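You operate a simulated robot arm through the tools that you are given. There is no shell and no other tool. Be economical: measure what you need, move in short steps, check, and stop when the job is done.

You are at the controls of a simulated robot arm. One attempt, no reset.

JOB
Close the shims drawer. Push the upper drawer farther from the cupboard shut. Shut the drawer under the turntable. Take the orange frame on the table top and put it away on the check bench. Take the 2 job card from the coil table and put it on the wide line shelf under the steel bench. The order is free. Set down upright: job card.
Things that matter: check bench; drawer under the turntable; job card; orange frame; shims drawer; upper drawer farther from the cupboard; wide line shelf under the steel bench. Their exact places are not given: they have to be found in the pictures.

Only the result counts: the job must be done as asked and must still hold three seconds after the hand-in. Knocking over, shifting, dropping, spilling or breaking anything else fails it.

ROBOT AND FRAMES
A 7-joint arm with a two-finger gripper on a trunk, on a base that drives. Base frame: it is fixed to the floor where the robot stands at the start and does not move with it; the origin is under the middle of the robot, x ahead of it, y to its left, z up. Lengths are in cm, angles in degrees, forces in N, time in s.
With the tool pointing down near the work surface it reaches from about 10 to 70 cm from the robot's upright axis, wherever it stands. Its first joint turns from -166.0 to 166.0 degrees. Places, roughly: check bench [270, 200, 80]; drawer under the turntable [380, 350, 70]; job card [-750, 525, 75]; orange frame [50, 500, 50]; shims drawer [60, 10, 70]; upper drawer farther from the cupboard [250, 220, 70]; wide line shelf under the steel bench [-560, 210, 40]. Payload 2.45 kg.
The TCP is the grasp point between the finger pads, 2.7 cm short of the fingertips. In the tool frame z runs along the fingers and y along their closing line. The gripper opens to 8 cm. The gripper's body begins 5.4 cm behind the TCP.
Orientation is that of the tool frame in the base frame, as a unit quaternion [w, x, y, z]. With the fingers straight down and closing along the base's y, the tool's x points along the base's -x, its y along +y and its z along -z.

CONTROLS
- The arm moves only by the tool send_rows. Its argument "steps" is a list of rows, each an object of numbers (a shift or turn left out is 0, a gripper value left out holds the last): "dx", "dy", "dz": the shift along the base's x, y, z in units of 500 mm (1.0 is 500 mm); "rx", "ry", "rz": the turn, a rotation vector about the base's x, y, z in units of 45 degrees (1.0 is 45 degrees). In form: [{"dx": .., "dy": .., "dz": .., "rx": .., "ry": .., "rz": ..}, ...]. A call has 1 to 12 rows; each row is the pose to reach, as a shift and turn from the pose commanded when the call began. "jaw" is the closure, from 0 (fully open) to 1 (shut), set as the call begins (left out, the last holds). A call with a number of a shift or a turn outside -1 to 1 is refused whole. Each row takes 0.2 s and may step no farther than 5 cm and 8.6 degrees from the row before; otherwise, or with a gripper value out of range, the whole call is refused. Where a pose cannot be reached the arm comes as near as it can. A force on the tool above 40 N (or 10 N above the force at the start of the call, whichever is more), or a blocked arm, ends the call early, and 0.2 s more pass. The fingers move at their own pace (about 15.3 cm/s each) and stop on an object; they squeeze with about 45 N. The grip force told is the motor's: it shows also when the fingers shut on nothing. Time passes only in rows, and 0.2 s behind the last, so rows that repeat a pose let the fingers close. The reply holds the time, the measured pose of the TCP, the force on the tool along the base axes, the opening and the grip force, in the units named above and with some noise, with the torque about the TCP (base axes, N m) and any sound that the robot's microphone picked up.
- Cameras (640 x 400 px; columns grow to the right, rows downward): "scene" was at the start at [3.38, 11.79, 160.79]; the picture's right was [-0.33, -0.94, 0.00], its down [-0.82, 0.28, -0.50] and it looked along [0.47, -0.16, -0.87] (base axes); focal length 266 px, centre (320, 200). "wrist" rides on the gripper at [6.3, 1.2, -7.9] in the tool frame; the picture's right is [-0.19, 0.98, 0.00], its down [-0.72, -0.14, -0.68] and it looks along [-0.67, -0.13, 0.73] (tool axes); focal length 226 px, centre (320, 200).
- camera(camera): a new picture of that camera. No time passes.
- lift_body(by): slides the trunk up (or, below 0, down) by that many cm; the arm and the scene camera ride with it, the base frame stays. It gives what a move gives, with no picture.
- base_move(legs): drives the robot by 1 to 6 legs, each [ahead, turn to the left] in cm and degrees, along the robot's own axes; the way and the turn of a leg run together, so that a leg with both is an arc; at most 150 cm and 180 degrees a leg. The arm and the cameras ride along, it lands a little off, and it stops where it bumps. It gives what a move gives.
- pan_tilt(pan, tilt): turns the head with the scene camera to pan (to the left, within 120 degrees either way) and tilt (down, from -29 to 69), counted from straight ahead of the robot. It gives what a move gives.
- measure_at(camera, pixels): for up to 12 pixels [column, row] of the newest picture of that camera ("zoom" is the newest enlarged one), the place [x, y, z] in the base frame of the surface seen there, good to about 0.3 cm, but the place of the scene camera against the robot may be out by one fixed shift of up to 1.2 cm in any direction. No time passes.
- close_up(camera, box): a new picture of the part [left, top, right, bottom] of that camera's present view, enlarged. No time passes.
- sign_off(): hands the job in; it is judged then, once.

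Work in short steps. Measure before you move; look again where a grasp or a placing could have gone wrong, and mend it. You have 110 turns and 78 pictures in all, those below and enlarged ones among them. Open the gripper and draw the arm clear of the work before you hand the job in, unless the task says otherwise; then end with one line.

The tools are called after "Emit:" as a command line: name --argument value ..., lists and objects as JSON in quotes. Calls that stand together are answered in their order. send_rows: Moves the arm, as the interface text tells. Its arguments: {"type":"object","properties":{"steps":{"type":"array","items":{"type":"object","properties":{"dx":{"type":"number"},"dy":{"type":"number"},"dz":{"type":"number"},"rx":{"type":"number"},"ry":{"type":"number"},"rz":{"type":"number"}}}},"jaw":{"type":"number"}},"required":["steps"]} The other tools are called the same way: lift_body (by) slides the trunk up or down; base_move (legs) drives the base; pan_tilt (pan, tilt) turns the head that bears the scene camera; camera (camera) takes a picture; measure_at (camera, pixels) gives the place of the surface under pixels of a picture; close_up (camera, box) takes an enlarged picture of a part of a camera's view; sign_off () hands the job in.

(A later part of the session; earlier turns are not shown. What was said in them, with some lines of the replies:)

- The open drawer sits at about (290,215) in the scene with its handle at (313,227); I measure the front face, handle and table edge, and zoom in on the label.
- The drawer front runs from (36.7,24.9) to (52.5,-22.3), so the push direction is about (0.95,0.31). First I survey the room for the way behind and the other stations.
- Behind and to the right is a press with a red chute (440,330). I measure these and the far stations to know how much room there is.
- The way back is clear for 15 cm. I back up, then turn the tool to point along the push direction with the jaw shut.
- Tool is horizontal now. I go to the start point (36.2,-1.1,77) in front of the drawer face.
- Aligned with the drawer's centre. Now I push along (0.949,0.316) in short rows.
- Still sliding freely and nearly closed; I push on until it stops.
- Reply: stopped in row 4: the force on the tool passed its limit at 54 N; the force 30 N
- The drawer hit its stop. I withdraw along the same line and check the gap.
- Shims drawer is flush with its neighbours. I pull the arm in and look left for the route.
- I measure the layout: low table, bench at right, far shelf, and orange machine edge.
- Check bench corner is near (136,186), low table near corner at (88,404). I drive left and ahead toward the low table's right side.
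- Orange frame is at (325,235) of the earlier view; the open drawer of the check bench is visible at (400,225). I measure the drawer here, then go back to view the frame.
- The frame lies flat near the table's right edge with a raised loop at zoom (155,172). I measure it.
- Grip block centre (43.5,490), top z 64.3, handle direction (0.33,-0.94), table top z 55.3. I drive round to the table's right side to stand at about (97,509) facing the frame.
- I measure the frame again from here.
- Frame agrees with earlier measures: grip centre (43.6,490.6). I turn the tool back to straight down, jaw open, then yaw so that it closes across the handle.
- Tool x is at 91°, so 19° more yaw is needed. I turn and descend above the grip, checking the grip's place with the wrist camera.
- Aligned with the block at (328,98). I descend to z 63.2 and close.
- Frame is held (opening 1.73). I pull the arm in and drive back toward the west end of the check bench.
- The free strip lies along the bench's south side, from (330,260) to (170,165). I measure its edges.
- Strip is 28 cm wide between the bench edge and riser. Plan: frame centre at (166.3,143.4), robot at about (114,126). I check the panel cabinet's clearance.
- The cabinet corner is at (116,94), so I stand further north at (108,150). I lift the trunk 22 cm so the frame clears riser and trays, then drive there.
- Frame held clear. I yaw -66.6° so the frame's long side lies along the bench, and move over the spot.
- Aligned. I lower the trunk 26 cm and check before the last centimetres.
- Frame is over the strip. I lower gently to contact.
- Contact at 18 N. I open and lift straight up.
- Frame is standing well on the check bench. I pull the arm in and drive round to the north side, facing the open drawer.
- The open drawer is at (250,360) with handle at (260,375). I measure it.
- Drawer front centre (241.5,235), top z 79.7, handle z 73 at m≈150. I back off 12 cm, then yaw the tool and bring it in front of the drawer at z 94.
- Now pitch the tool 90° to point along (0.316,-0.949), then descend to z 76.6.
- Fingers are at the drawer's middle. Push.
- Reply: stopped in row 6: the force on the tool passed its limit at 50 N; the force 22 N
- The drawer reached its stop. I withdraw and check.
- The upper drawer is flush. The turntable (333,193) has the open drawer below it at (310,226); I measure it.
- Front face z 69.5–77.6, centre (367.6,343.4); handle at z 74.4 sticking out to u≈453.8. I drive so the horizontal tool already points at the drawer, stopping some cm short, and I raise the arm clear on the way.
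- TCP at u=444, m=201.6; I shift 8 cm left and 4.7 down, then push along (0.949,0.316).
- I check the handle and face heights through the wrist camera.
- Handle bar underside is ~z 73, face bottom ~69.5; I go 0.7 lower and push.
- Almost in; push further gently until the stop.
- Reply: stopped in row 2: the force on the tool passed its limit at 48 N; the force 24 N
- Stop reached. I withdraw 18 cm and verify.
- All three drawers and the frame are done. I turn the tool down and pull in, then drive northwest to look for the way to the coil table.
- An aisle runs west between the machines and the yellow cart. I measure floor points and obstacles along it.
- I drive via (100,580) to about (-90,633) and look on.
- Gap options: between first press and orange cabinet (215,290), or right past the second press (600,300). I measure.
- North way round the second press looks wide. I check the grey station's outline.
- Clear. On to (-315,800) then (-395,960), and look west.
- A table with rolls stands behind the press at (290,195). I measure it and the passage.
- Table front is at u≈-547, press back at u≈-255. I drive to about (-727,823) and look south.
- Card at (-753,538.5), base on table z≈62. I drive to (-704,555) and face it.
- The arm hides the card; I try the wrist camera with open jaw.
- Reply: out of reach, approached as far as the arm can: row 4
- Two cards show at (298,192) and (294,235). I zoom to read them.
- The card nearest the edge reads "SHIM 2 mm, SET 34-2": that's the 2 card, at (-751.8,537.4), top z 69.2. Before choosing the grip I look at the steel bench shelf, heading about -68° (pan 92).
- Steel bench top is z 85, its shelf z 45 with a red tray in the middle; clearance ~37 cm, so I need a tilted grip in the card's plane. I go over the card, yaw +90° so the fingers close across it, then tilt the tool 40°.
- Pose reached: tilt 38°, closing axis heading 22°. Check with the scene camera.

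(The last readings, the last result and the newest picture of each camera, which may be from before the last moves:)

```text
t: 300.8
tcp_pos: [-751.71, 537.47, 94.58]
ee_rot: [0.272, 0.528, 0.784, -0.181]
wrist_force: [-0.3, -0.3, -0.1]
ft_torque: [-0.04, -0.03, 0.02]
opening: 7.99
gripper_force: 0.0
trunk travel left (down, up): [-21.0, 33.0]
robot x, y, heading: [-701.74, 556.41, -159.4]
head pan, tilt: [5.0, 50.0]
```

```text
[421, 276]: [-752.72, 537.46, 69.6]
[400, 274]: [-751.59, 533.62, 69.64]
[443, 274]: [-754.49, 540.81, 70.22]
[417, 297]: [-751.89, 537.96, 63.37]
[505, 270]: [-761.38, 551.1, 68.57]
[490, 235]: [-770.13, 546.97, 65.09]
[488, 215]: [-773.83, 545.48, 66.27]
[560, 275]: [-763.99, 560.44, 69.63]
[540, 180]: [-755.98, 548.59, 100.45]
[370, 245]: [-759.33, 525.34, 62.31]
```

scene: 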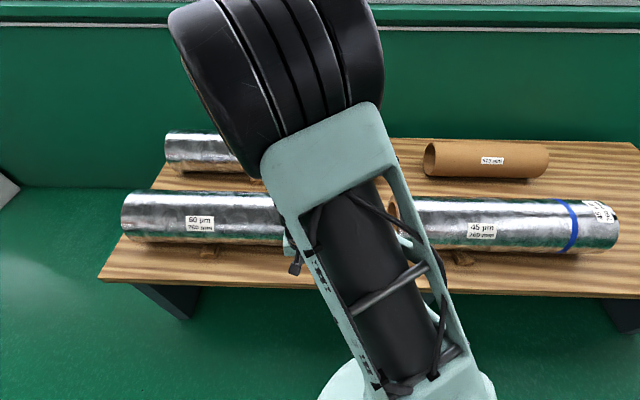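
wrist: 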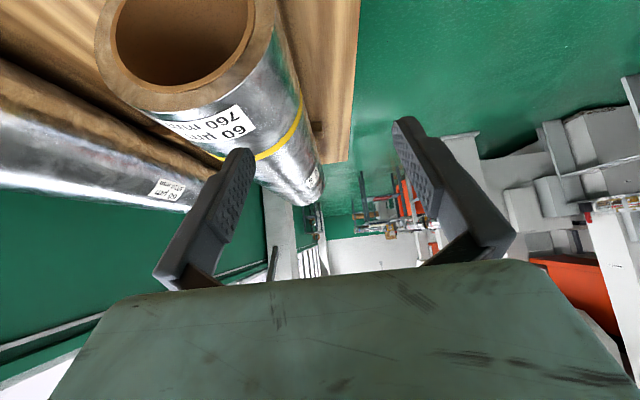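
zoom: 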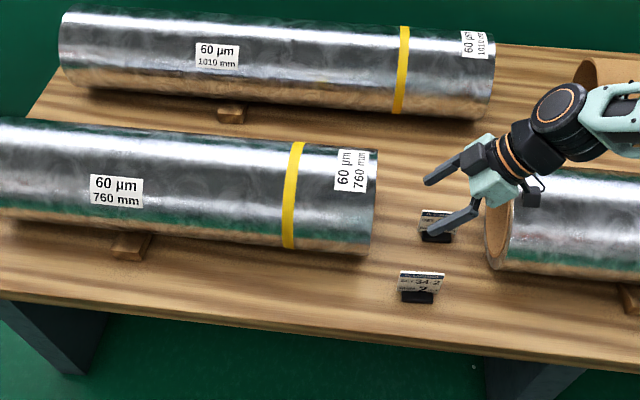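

Card and coil clearances are fine (coil starts 15 cm beyond). I descend to z 67.3.

Emit:
send_rows --steps '[{"dz": -0.09}, {"dz": -0.18}, {"dz": -0.27}, {"dz": -0.36}, {"dz": -0.44}, {"dz": -0.5}, {"dz": -0.545}]'

Emit:
close_up --camera "scene" --box '[280, 180, 440, 280]'

```text
t: 302.4
tcp_pos: [-751.75, 537.69, 67.27]
ee_rot: [0.271, 0.527, 0.785, -0.181]
wrist_force: [0.6, -0.5, -0.5]
ft_torque: [0.0, 0.02, -0.01]
opening: 8.01
gripper_force: 0.3
trunk travel left (down, up): [-21.0, 33.0]
robot x, y, heading: [-701.96, 556.33, -159.4]
head pan, tilt: [5.0, 50.0]
```

```text
4.00 times, centred on (360, 230) of scene
```

zoom: 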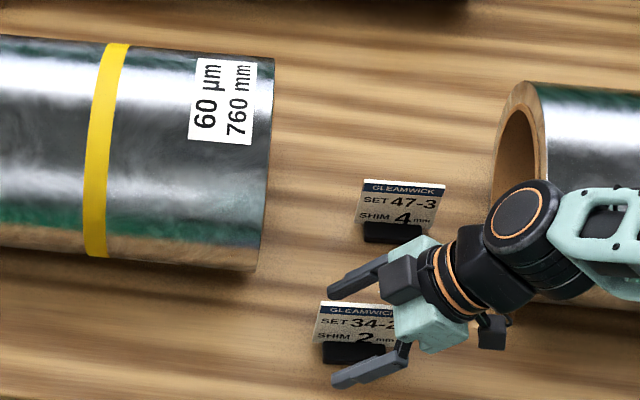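

The card sits between the fingers. Close and lift.

Emit:
send_rows --jaw 1 --steps '[{"dz": 0}, {"dz": 0}, {"dz": 0}]'

Emit:
send_rows --steps '[{"dz": 0.03}, {"dz": 0.1}, {"dz": 0.19}, {"dz": 0.28}, {"dz": 0.37}, {"dz": 0.46}, {"dz": 0.54}]'

Emit:
close_up --camera "scene" --box '[280, 120, 440, 280]'

```text
t: 303.2
tcp_pos: [-751.86, 537.74, 67.33]
ee_rot: [0.271, 0.528, 0.784, -0.181]
wrist_force: [0.7, 0.3, 0.8]
ft_torque: [-0.01, 0.01, -0.02]
opening: 0.62
gripper_force: 32.8
trunk travel left (down, up): [-21.0, 33.0]
robot x, y, heading: [-701.89, 556.33, -159.5]
head pan, tilt: [5.0, 50.0]
```

```text
t: 304.8
tcp_pos: [-751.78, 537.55, 94.39]
ee_rot: [0.273, 0.527, 0.784, -0.181]
wrist_force: [-0.1, 0.7, -0.8]
ft_torque: [-0.02, 0.02, -0.03]
opening: 0.59
gripper_force: 33.0
trunk travel left (down, up): [-21.0, 33.0]
robot x, y, heading: [-701.72, 555.83, -159.5]
head pan, tilt: [5.0, 50.0]
```

```text
2.50 times, centred on (360, 200) of scene
```

zoom: 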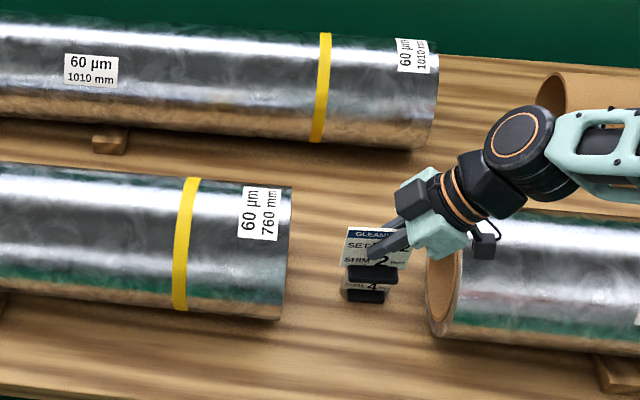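

Card is held upright. I pull in a little and yaw -90° so the tool points radially, then look toward the steel bench.

Emit:
send_rows --steps '[{"dx": 0.04, "dy": 0.013, "dz": 0.03, "rz": -0.167}, {"dx": 0.08, "dy": 0.026, "dz": 0.06, "rz": -0.333}, {"dx": 0.11, "dy": 0.036, "dz": 0.09, "rz": -0.5}, {"dx": 0.13, "dy": 0.043, "dz": 0.12, "rz": -0.667}, {"dx": 0.13, "dy": 0.043, "dz": 0.12, "rz": -0.833}, {"dx": 0.13, "dy": 0.043, "dz": 0.12, "rz": -1.0}]'

Emit:
send_rows --steps '[{"rz": -0.167}, {"rz": -0.333}, {"rz": -0.5}, {"rz": -0.667}, {"rz": -0.833}, {"rz": -1.0}]'

Emit:
base_move --legs '[[0, 87.5]]'

Emit:
pan_tilt --pan 5 --tilt 20

Emit:
camera --camera "scene"

```text
t: 306.2
tcp_pos: [-745.42, 539.64, 100.41]
ee_rot: [0.181, 0.788, 0.521, -0.271]
wrist_force: [0.7, -0.2, -1.0]
ft_torque: [0.03, 0.01, 0.01]
opening: 0.6
gripper_force: 32.8
trunk travel left (down, up): [-21.0, 33.0]
robot x, y, heading: [-701.56, 556.89, -159.8]
head pan, tilt: [5.0, 50.0]
```

```text
t: 307.6
tcp_pos: [-745.23, 539.6, 100.36]
ee_rot: [0.063, 0.928, 0.18, -0.32]
wrist_force: [0.2, 0.6, -0.9]
ft_torque: [-0.01, 0.04, -0.02]
opening: 0.6
gripper_force: 33.2
trunk travel left (down, up): [-21.0, 33.0]
robot x, y, heading: [-701.41, 556.6, -159.5]
head pan, tilt: [5.0, 50.0]
```

```text
t: 311.8
tcp_pos: [-686.71, 512.24, 100.41]
ee_rot: [0.267, 0.545, 0.772, -0.188]
wrist_force: [-0.2, 0.0, -0.4]
ft_torque: [-0.02, 0.05, 0.0]
opening: 0.57
gripper_force: 32.9
trunk travel left (down, up): [-21.0, 33.0]
robot x, y, heading: [-702.08, 556.43, -72.1]
head pan, tilt: [5.0, 50.0]
```

```text
t: 312.8
tcp_pos: [-686.82, 512.43, 100.4]
ee_rot: [0.267, 0.545, 0.772, -0.188]
wrist_force: [-0.3, -1.1, -0.5]
ft_torque: [0.01, 0.01, 0.04]
opening: 0.6
gripper_force: 33.2
trunk travel left (down, up): [-21.0, 33.0]
robot x, y, heading: [-701.61, 556.38, -71.9]
head pan, tilt: [5.0, 20.0]
```

```text
19 pictures are left
```

scene: 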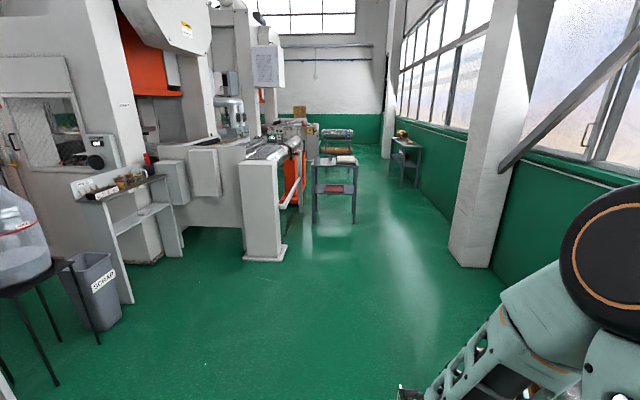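

Bench is straight ahead at (335,190), a white pedestal at (262,250) left of the way. I measure these.

Emit:
measure_at --camera "scene" --pixels '[[287, 250], [265, 258], [313, 223], [353, 222], [450, 255], [312, 162], [356, 164], [300, 207], [180, 258], [135, 300]]'

Emit:
close_up --camera "scene" --box '[270, 140, 390, 230]'

```text
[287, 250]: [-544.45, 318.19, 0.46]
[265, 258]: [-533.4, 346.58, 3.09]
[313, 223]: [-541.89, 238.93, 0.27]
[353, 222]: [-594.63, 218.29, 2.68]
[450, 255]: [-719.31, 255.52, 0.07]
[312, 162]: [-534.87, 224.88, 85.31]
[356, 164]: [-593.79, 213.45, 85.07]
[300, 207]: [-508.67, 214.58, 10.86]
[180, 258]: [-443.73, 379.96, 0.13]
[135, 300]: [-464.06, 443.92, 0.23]
```

```text
4.44 times, centred on (330, 185) of scene
```

zoom: 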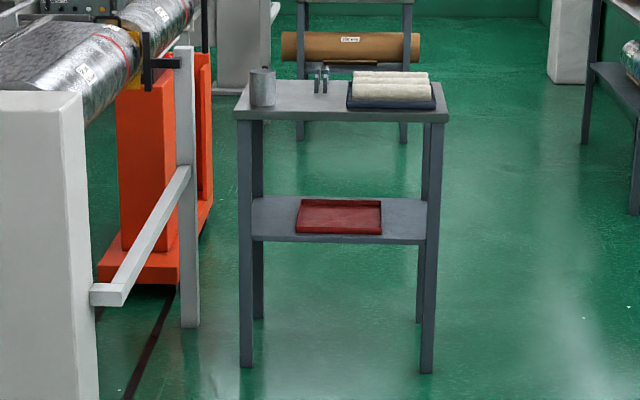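

Shelf front at m≈397, right free space between tray and right leg around u≈-487. My u is -490, so I drive straight 278 cm.

Emit:
base_move --legs '[[140, 0.0], [138, 0]]'

Emit:
pan_tilt --pan 0 --tilt 40

Emit:
camera --camera "scene"

```text
t: 326.2
tcp_pos: [-602.57, 247.64, 100.44]
ee_rot: [0.266, 0.548, 0.77, -0.189]
wrist_force: [0.3, 0.4, -0.1]
ft_torque: [0.0, 0.0, 0.0]
opening: 0.57
gripper_force: 33.3
trunk travel left (down, up): [-21.0, 33.0]
robot x, y, heading: [-617.18, 291.6, -72.5]
head pan, tilt: [5.0, 20.0]
```

```text
t: 327.1
tcp_pos: [-602.52, 247.64, 100.46]
ee_rot: [0.266, 0.548, 0.77, -0.189]
wrist_force: [-0.4, 0.4, -0.1]
ft_torque: [0.04, 0.03, 0.0]
opening: 0.6
gripper_force: 32.5
trunk travel left (down, up): [-21.0, 33.0]
robot x, y, heading: [-617.16, 291.92, -72.5]
head pan, tilt: [0.0, 40.0]
```

```text
17 pictures are left
```

scene: 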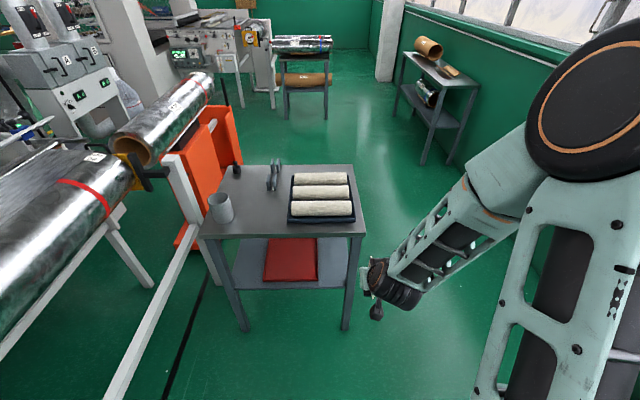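

I zoom in on the shelf and measure tray, legs and edges.

Emit:
close_up --camera "scene" --box '[190, 210, 390, 335]'

Emit:
measure_at --camera "zoom" --pixels '[[408, 228], [412, 170], [420, 95], [148, 255], [445, 250], [455, 235], [240, 220], [148, 230], [440, 225], [530, 330], [150, 330], [565, 70]]'

```text
3.20 times, centred on (290, 272) of scene
```

zoom: 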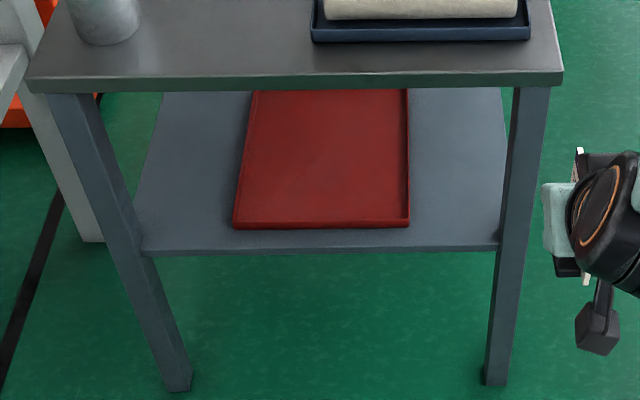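

```text
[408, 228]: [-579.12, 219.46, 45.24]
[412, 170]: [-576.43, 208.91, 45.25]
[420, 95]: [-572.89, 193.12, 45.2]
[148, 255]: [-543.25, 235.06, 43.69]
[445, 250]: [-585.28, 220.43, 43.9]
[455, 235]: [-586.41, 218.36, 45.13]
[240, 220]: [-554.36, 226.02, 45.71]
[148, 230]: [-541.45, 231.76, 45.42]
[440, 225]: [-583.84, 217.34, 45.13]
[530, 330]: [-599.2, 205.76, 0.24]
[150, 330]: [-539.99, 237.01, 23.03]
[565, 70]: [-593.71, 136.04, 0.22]
```

Free space right of the tray is u -480.5…-494.5; target card centre (-584.9,213.8), release z≈50.5. I lower the trunk and arm here in front of the bench, shifting 6 cm left to u≈-487.

Emit:
lift_body --by -18

Emit:
send_rows --steps '[{"dx": 0.02, "dy": 0.007, "dz": -0.08}, {"dx": 0.04, "dy": 0.013, "dz": -0.16}, {"dx": 0.06, "dy": 0.02, "dz": -0.24}, {"dx": 0.08, "dy": 0.027, "dz": -0.32}, {"dx": 0.1, "dy": 0.033, "dz": -0.4}, {"dx": 0.12, "dy": 0.04, "dz": -0.48}, {"dx": 0.12, "dy": 0.04, "dz": -0.548}]'

Emit:
base_move --legs '[[20, 0]]'

Emit:
pan_tilt --pan 0 --tilt 48

Emit:
camera --camera "scene"

```text
t: 329.1
tcp_pos: [-602.64, 247.72, 82.36]
ee_rot: [0.266, 0.548, 0.77, -0.189]
wrist_force: [0.1, 0.0, -1.5]
ft_torque: [0.0, -0.02, -0.02]
opening: 0.61
gripper_force: 32.2
trunk travel left (down, up): [-3.0, 51.0]
robot x, y, heading: [-617.13, 291.94, -72.3]
head pan, tilt: [0.0, 40.0]
```

```text
t: 330.7
tcp_pos: [-596.67, 249.89, 55.01]
ee_rot: [0.267, 0.548, 0.77, -0.188]
wrist_force: [0.0, -0.2, -0.3]
ft_torque: [0.02, 0.02, 0.0]
opening: 0.61
gripper_force: 33.3
trunk travel left (down, up): [-3.0, 51.0]
robot x, y, heading: [-616.95, 292.39, -72.5]
head pan, tilt: [0.0, 40.0]
```

```text
t: 332.3
tcp_pos: [-590.76, 230.68, 54.89]
ee_rot: [0.266, 0.548, 0.77, -0.189]
wrist_force: [-0.4, -1.1, -0.4]
ft_torque: [-0.01, -0.01, -0.03]
opening: 0.62
gripper_force: 32.7
trunk travel left (down, up): [-3.0, 51.0]
robot x, y, heading: [-610.98, 272.33, -72.5]
head pan, tilt: [0.0, 40.0]
```

```text
t: 332.9
tcp_pos: [-590.68, 230.61, 54.97]
ee_rot: [0.267, 0.548, 0.77, -0.187]
wrist_force: [-0.7, -0.1, -0.9]
ft_torque: [-0.03, -0.01, 0.03]
opening: 0.58
gripper_force: 32.7
trunk travel left (down, up): [-3.0, 51.0]
robot x, y, heading: [-611.28, 272.72, -72.3]
head pan, tilt: [0.0, 48.0]
```

```text
15 pictures are left
```

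scene: 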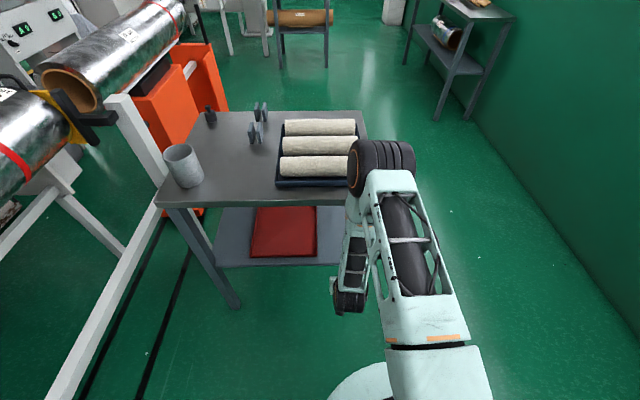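

The elbow (380,165) looks close to the bench top. I measure it.

Emit:
measure_at --camera "scene" --pixels '[[355, 170], [380, 150], [405, 165], [358, 190], [355, 215], [350, 300], [362, 245], [365, 205], [345, 205], [345, 262]]'

Emit:
close_up --camera "scene" --box '[240, 120, 480, 320]'

```text
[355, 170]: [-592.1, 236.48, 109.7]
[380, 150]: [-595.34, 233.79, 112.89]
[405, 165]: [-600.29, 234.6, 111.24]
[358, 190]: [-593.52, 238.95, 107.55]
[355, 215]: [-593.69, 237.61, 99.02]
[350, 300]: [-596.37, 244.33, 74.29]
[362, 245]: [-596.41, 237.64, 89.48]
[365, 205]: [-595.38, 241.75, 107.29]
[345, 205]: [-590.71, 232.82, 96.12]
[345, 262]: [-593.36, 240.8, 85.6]
```

```text
2.00 times, centred on (360, 220) of scene
```

zoom: 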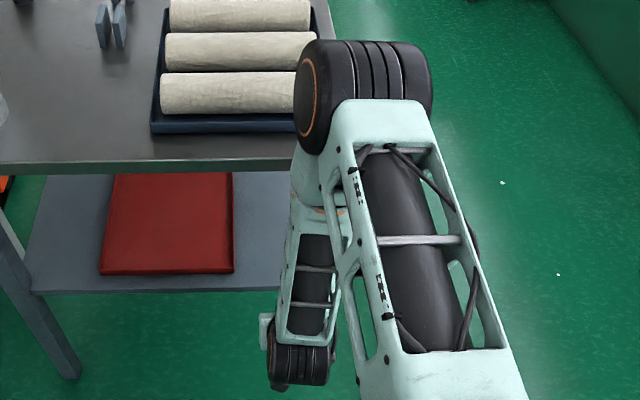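

Elbow is ~13 cm from the bench edge, forearm nearly vertical; I back 9 cm so the arm reaches further out with more clearance, then extend 16 cm and check.

Emit:
base_move --legs '[[-9, 0]]'

Emit:
send_rows --steps '[{"dx": 0.017, "dy": -0.047}, {"dx": 0.033, "dy": -0.094}, {"dx": 0.05, "dy": -0.142}, {"dx": 0.066, "dy": -0.189}, {"dx": 0.083, "dy": -0.236}, {"dx": 0.105, "dy": -0.302}]'

Emit:
close_up --camera "scene" --box '[240, 100, 480, 300]'

```text
t: 334.1
tcp_pos: [-593.4, 239.14, 55.03]
ee_rot: [0.266, 0.548, 0.77, -0.189]
wrist_force: [-0.1, 0.7, -1.1]
ft_torque: [-0.01, 0.02, -0.01]
opening: 0.59
gripper_force: 33.0
trunk travel left (down, up): [-3.0, 51.0]
robot x, y, heading: [-613.91, 281.47, -72.6]
head pan, tilt: [0.0, 48.0]
```

```text
t: 335.4
tcp_pos: [-588.2, 223.92, 55.09]
ee_rot: [0.266, 0.549, 0.77, -0.188]
wrist_force: [-0.4, 0.3, -0.2]
ft_torque: [0.04, 0.0, -0.02]
opening: 0.59
gripper_force: 32.8
trunk travel left (down, up): [-3.0, 51.0]
robot x, y, heading: [-614.05, 281.14, -72.4]
head pan, tilt: [0.0, 48.0]
```

```text
2.00 times, centred on (360, 200) of scene
```

zoom: 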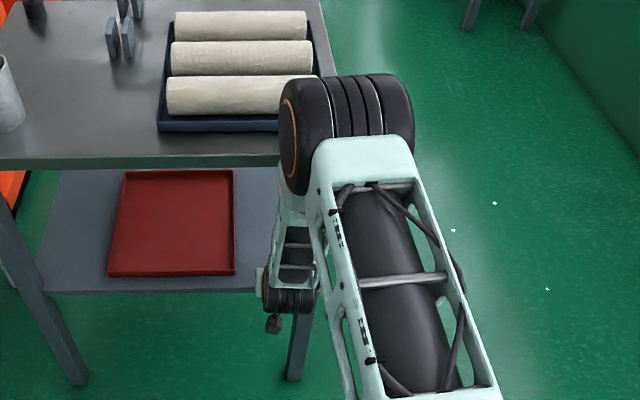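

Emit:
measure_at --camera "zoom" --pixels '[[345, 85], [295, 130], [320, 190], [290, 205], [283, 240], [290, 260], [290, 295], [303, 335], [235, 250], [260, 285]]'

Emit:
camera --camera "wrist"

```text
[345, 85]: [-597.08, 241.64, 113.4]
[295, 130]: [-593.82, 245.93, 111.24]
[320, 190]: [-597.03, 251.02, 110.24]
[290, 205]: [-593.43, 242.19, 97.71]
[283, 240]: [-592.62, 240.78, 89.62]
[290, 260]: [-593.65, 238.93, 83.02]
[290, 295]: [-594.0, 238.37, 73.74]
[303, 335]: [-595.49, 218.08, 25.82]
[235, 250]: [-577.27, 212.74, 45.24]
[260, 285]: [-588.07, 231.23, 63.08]
```

```text
12 pictures are left
```

wrist: 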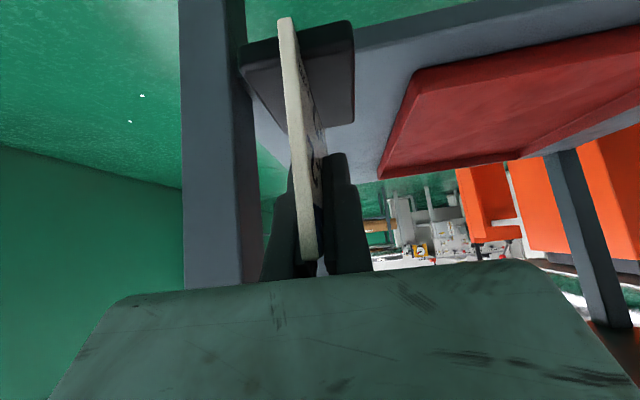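

Clearance fine. Through the wrist camera I measure leg, tray edge, shelf edge and the card base to centre it.

Emit:
measure_at --camera "wrist" --pixels '[[235, 120], [245, 160], [190, 120], [248, 75], [350, 70], [300, 60], [410, 80], [380, 178], [365, 150], [380, 60], [345, 120], [260, 100]]'

```text
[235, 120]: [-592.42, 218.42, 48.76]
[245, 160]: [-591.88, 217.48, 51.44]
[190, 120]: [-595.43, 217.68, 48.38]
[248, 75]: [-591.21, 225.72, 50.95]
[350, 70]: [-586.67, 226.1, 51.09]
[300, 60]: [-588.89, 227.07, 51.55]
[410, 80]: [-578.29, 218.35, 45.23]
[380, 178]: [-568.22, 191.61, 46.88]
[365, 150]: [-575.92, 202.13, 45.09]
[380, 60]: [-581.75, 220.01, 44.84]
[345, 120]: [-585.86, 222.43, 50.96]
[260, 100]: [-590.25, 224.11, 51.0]
```

Base centred between leg (u -493) and tray (u -482.7). I advance 11 cm more with a 0.5 cm shift away from the leg.

Emit:
send_rows --steps '[{"dx": 0.015, "dy": -0.015}, {"dx": 0.028, "dy": -0.053}, {"dx": 0.041, "dy": -0.09}, {"dx": 0.055, "dy": -0.128}, {"dx": 0.068, "dy": -0.166}, {"dx": 0.081, "dy": -0.203}]'

Emit:
close_up --camera "scene" --box '[240, 100, 480, 300]'

Emit:
camera --camera "wrist"

```text
t: 336.9
tcp_pos: [-583.96, 213.89, 54.98]
ee_rot: [0.267, 0.548, 0.77, -0.188]
wrist_force: [0.0, -0.2, -0.7]
ft_torque: [-0.01, -0.02, 0.0]
opening: 0.61
gripper_force: 33.1
trunk travel left (down, up): [-3.0, 51.0]
robot x, y, heading: [-613.77, 281.31, -72.6]
head pan, tilt: [0.0, 48.0]
```

```text
2.00 times, centred on (360, 200) of scene
```

zoom: 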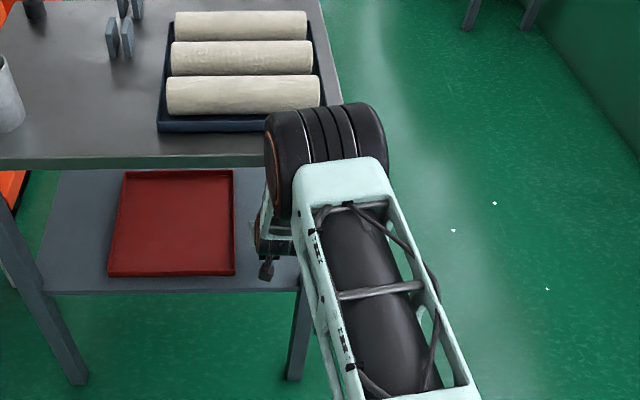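

```text
10 pictures are left
```

wrist: 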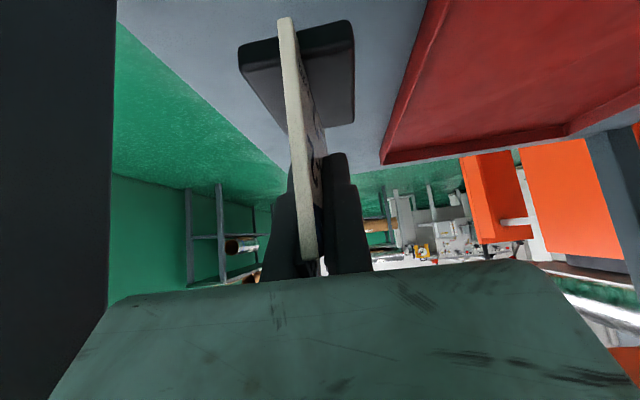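

The card hovers over clear shelf. I lower gently to contact.

Emit:
send_rows --steps '[{"dz": -0.03}, {"dz": -0.055}, {"dz": -0.07}, {"dz": -0.08}, {"dz": -0.086}, {"dz": -0.09}]'

```text
t: 338.2
tcp_pos: [-584.23, 213.88, 50.37]
ee_rot: [0.267, 0.548, 0.77, -0.188]
wrist_force: [0.1, 0.2, -1.3]
ft_torque: [0.03, -0.01, 0.02]
opening: 0.61
gripper_force: 32.8
trunk travel left (down, up): [-3.0, 51.0]
robot x, y, heading: [-613.71, 281.49, -72.3]
head pan, tilt: [0.0, 48.0]
```

No contact yet; a little further in 0.2 cm steps.

Emit:
send_rows --steps '[{"dz": -0.004}, {"dz": -0.007}, {"dz": -0.01}]'

```text
t: 339.1
tcp_pos: [-584.04, 213.67, 50.16]
ee_rot: [0.268, 0.547, 0.77, -0.189]
wrist_force: [-3.0, 3.1, 17.0]
ft_torque: [0.4, 0.25, 0.04]
opening: 0.58
gripper_force: 32.7
trunk travel left (down, up): [-3.0, 51.0]
robot x, y, heading: [-613.57, 281.48, -72.5]
head pan, tilt: [0.0, 48.0]
```

Contact (17 N). I relax slightly and open partly (about 3 cm), then check.

Emit:
send_rows --steps '[{"dz": 0.003}, {"dz": 0.003}]'

Emit:
send_rows --jaw 0.65 --steps '[{"dz": 0}, {"dz": 0}, {"dz": 0}]'

Emit:
camera --camera "wrist"

```text
t: 339.6
tcp_pos: [-584.15, 213.7, 50.1]
ee_rot: [0.268, 0.547, 0.77, -0.19]
wrist_force: [-2.2, -4.3, 13.1]
ft_torque: [-0.09, 0.09, 0.01]
opening: 0.62
gripper_force: 33.0
trunk travel left (down, up): [-3.0, 51.0]
robot x, y, heading: [-614.01, 281.66, -72.5]
head pan, tilt: [0.0, 48.0]
```

```text
t: 340.4
tcp_pos: [-584.02, 213.78, 50.09]
ee_rot: [0.266, 0.548, 0.77, -0.189]
wrist_force: [-0.4, 0.4, -0.8]
ft_torque: [0.02, -0.02, -0.02]
opening: 2.79
gripper_force: 0.0
trunk travel left (down, up): [-3.0, 51.0]
robot x, y, heading: [-613.8, 281.3, -72.3]
head pan, tilt: [0.0, 48.0]
```

```text
9 pictures are left
```

wrist: 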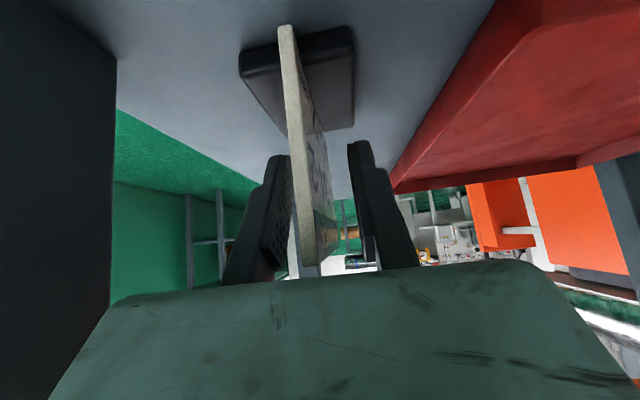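

The card stands free. I withdraw along the tool axis, then straight out from the shelf.

Emit:
send_rows --steps '[{"dx": -0.008, "dy": 0.023, "dz": 0.031}, {"dx": -0.016, "dy": 0.047, "dz": 0.063}, {"dx": -0.028, "dy": 0.082, "dz": 0.11}]'

Emit:
send_rows --steps '[{"dx": -0.025, "dy": 0.072}, {"dx": -0.05, "dy": 0.144}, {"dx": -0.075, "dy": 0.216}, {"dx": -0.1, "dy": 0.288}]'

Emit:
base_move --legs '[[-30, 0]]'

Emit:
pan_tilt --pan 0 --tilt 35

Emit:
camera --camera "scene"

```text
t: 341.2
tcp_pos: [-585.44, 217.93, 55.74]
ee_rot: [0.267, 0.548, 0.77, -0.188]
wrist_force: [0.6, 0.0, 0.5]
ft_torque: [-0.02, 0.0, 0.0]
opening: 2.8
gripper_force: 0.1
trunk travel left (down, up): [-3.0, 51.0]
robot x, y, heading: [-613.82, 281.02, -72.2]
head pan, tilt: [0.0, 48.0]
```

```text
t: 342.2
tcp_pos: [-590.09, 232.52, 55.65]
ee_rot: [0.266, 0.549, 0.77, -0.188]
wrist_force: [0.3, 0.2, -0.1]
ft_torque: [-0.01, -0.01, 0.02]
opening: 2.81
gripper_force: 0.1
trunk travel left (down, up): [-3.0, 51.0]
robot x, y, heading: [-614.32, 281.26, -72.3]
head pan, tilt: [0.0, 48.0]
```

```text
t: 344.3
tcp_pos: [-599.28, 260.81, 55.54]
ee_rot: [0.267, 0.548, 0.77, -0.189]
wrist_force: [0.2, -0.5, -0.8]
ft_torque: [0.03, -0.01, 0.0]
opening: 2.76
gripper_force: 0.0
trunk travel left (down, up): [-3.0, 51.0]
robot x, y, heading: [-622.8, 309.43, -72.5]
head pan, tilt: [0.0, 48.0]
```

```text
t: 345.0
tcp_pos: [-599.28, 260.8, 55.54]
ee_rot: [0.267, 0.549, 0.77, -0.188]
wrist_force: [-0.4, 0.1, 0.1]
ft_torque: [0.0, -0.02, 0.0]
opening: 2.81
gripper_force: 0.0
trunk travel left (down, up): [-3.0, 51.0]
robot x, y, heading: [-622.83, 309.64, -72.6]
head pan, tilt: [0.0, 35.0]
```

```text
8 pictures are left
```

scene: 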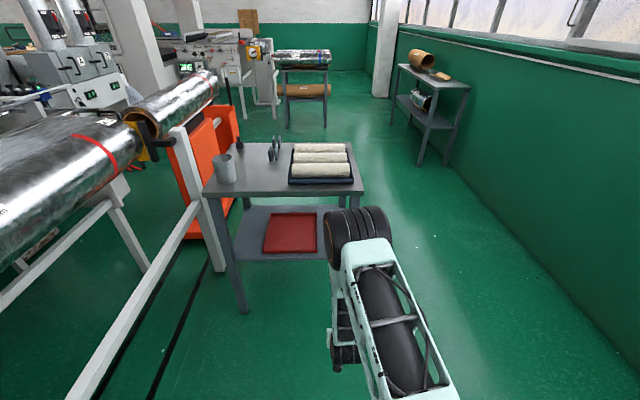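

The elbow hides the card; I look with the wrist camera.

Emit:
send_rows --jaw 0 --steps '[{"dz": 0.08, "dy": 0.04}, {"dz": 0.16, "dy": 0.08}, {"dz": 0.24, "dy": 0.12}]'

Emit:
base_move --legs '[[0, -25]]'

Emit:
pan_tilt --pan 25 --tilt 35

Emit:
close_up --camera "scene" --box '[200, 130, 440, 280]'

```text
t: 345.8
tcp_pos: [-599.29, 266.75, 67.64]
ee_rot: [0.267, 0.549, 0.77, -0.188]
wrist_force: [-0.3, 0.4, 0.0]
ft_torque: [-0.03, -0.02, -0.01]
opening: 7.99
gripper_force: 0.0
trunk travel left (down, up): [-3.0, 51.0]
robot x, y, heading: [-623.18, 309.74, -72.5]
head pan, tilt: [0.0, 35.0]
```

```text
t: 347.5
tcp_pos: [-619.42, 260.86, 67.59]
ee_rot: [0.219, 0.702, 0.634, -0.242]
wrist_force: [-0.4, -0.5, 0.4]
ft_torque: [0.0, 0.0, 0.02]
opening: 7.99
gripper_force: 0.0
trunk travel left (down, up): [-3.0, 51.0]
robot x, y, heading: [-622.53, 309.75, -97.8]
head pan, tilt: [0.0, 35.0]
```

```text
t: 348.4
tcp_pos: [-619.57, 260.7, 67.6]
ee_rot: [0.22, 0.702, 0.634, -0.241]
wrist_force: [0.4, -0.7, -0.1]
ft_torque: [-0.02, 0.02, -0.03]
opening: 8.0
gripper_force: 0.0
trunk travel left (down, up): [-3.0, 51.0]
robot x, y, heading: [-622.64, 309.52, -97.7]
head pan, tilt: [25.0, 35.0]
```

```text
2.67 times, centred on (320, 205) of scene
```

zoom: 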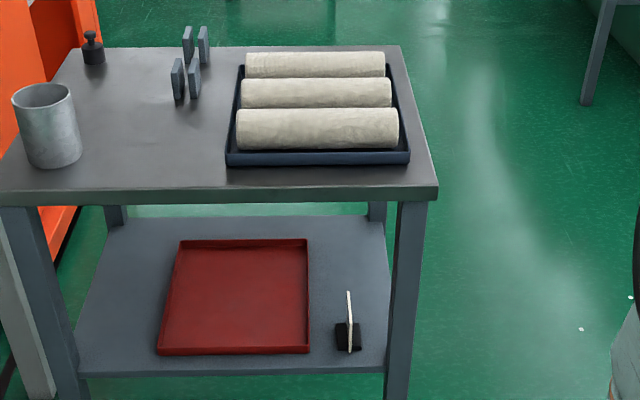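

The card stands upright on the shelf beside the tray, the gripper is open and the arm is clear, so everything is done and I hand in.

Emit:
sign_off

```text
The job is handed in.
```

All five tasks are done and the job is handed in: the three drawers are pushed to their stops, the orange frame is on the check bench, and the 2 job card stands upright on the shelf under the steel bench.
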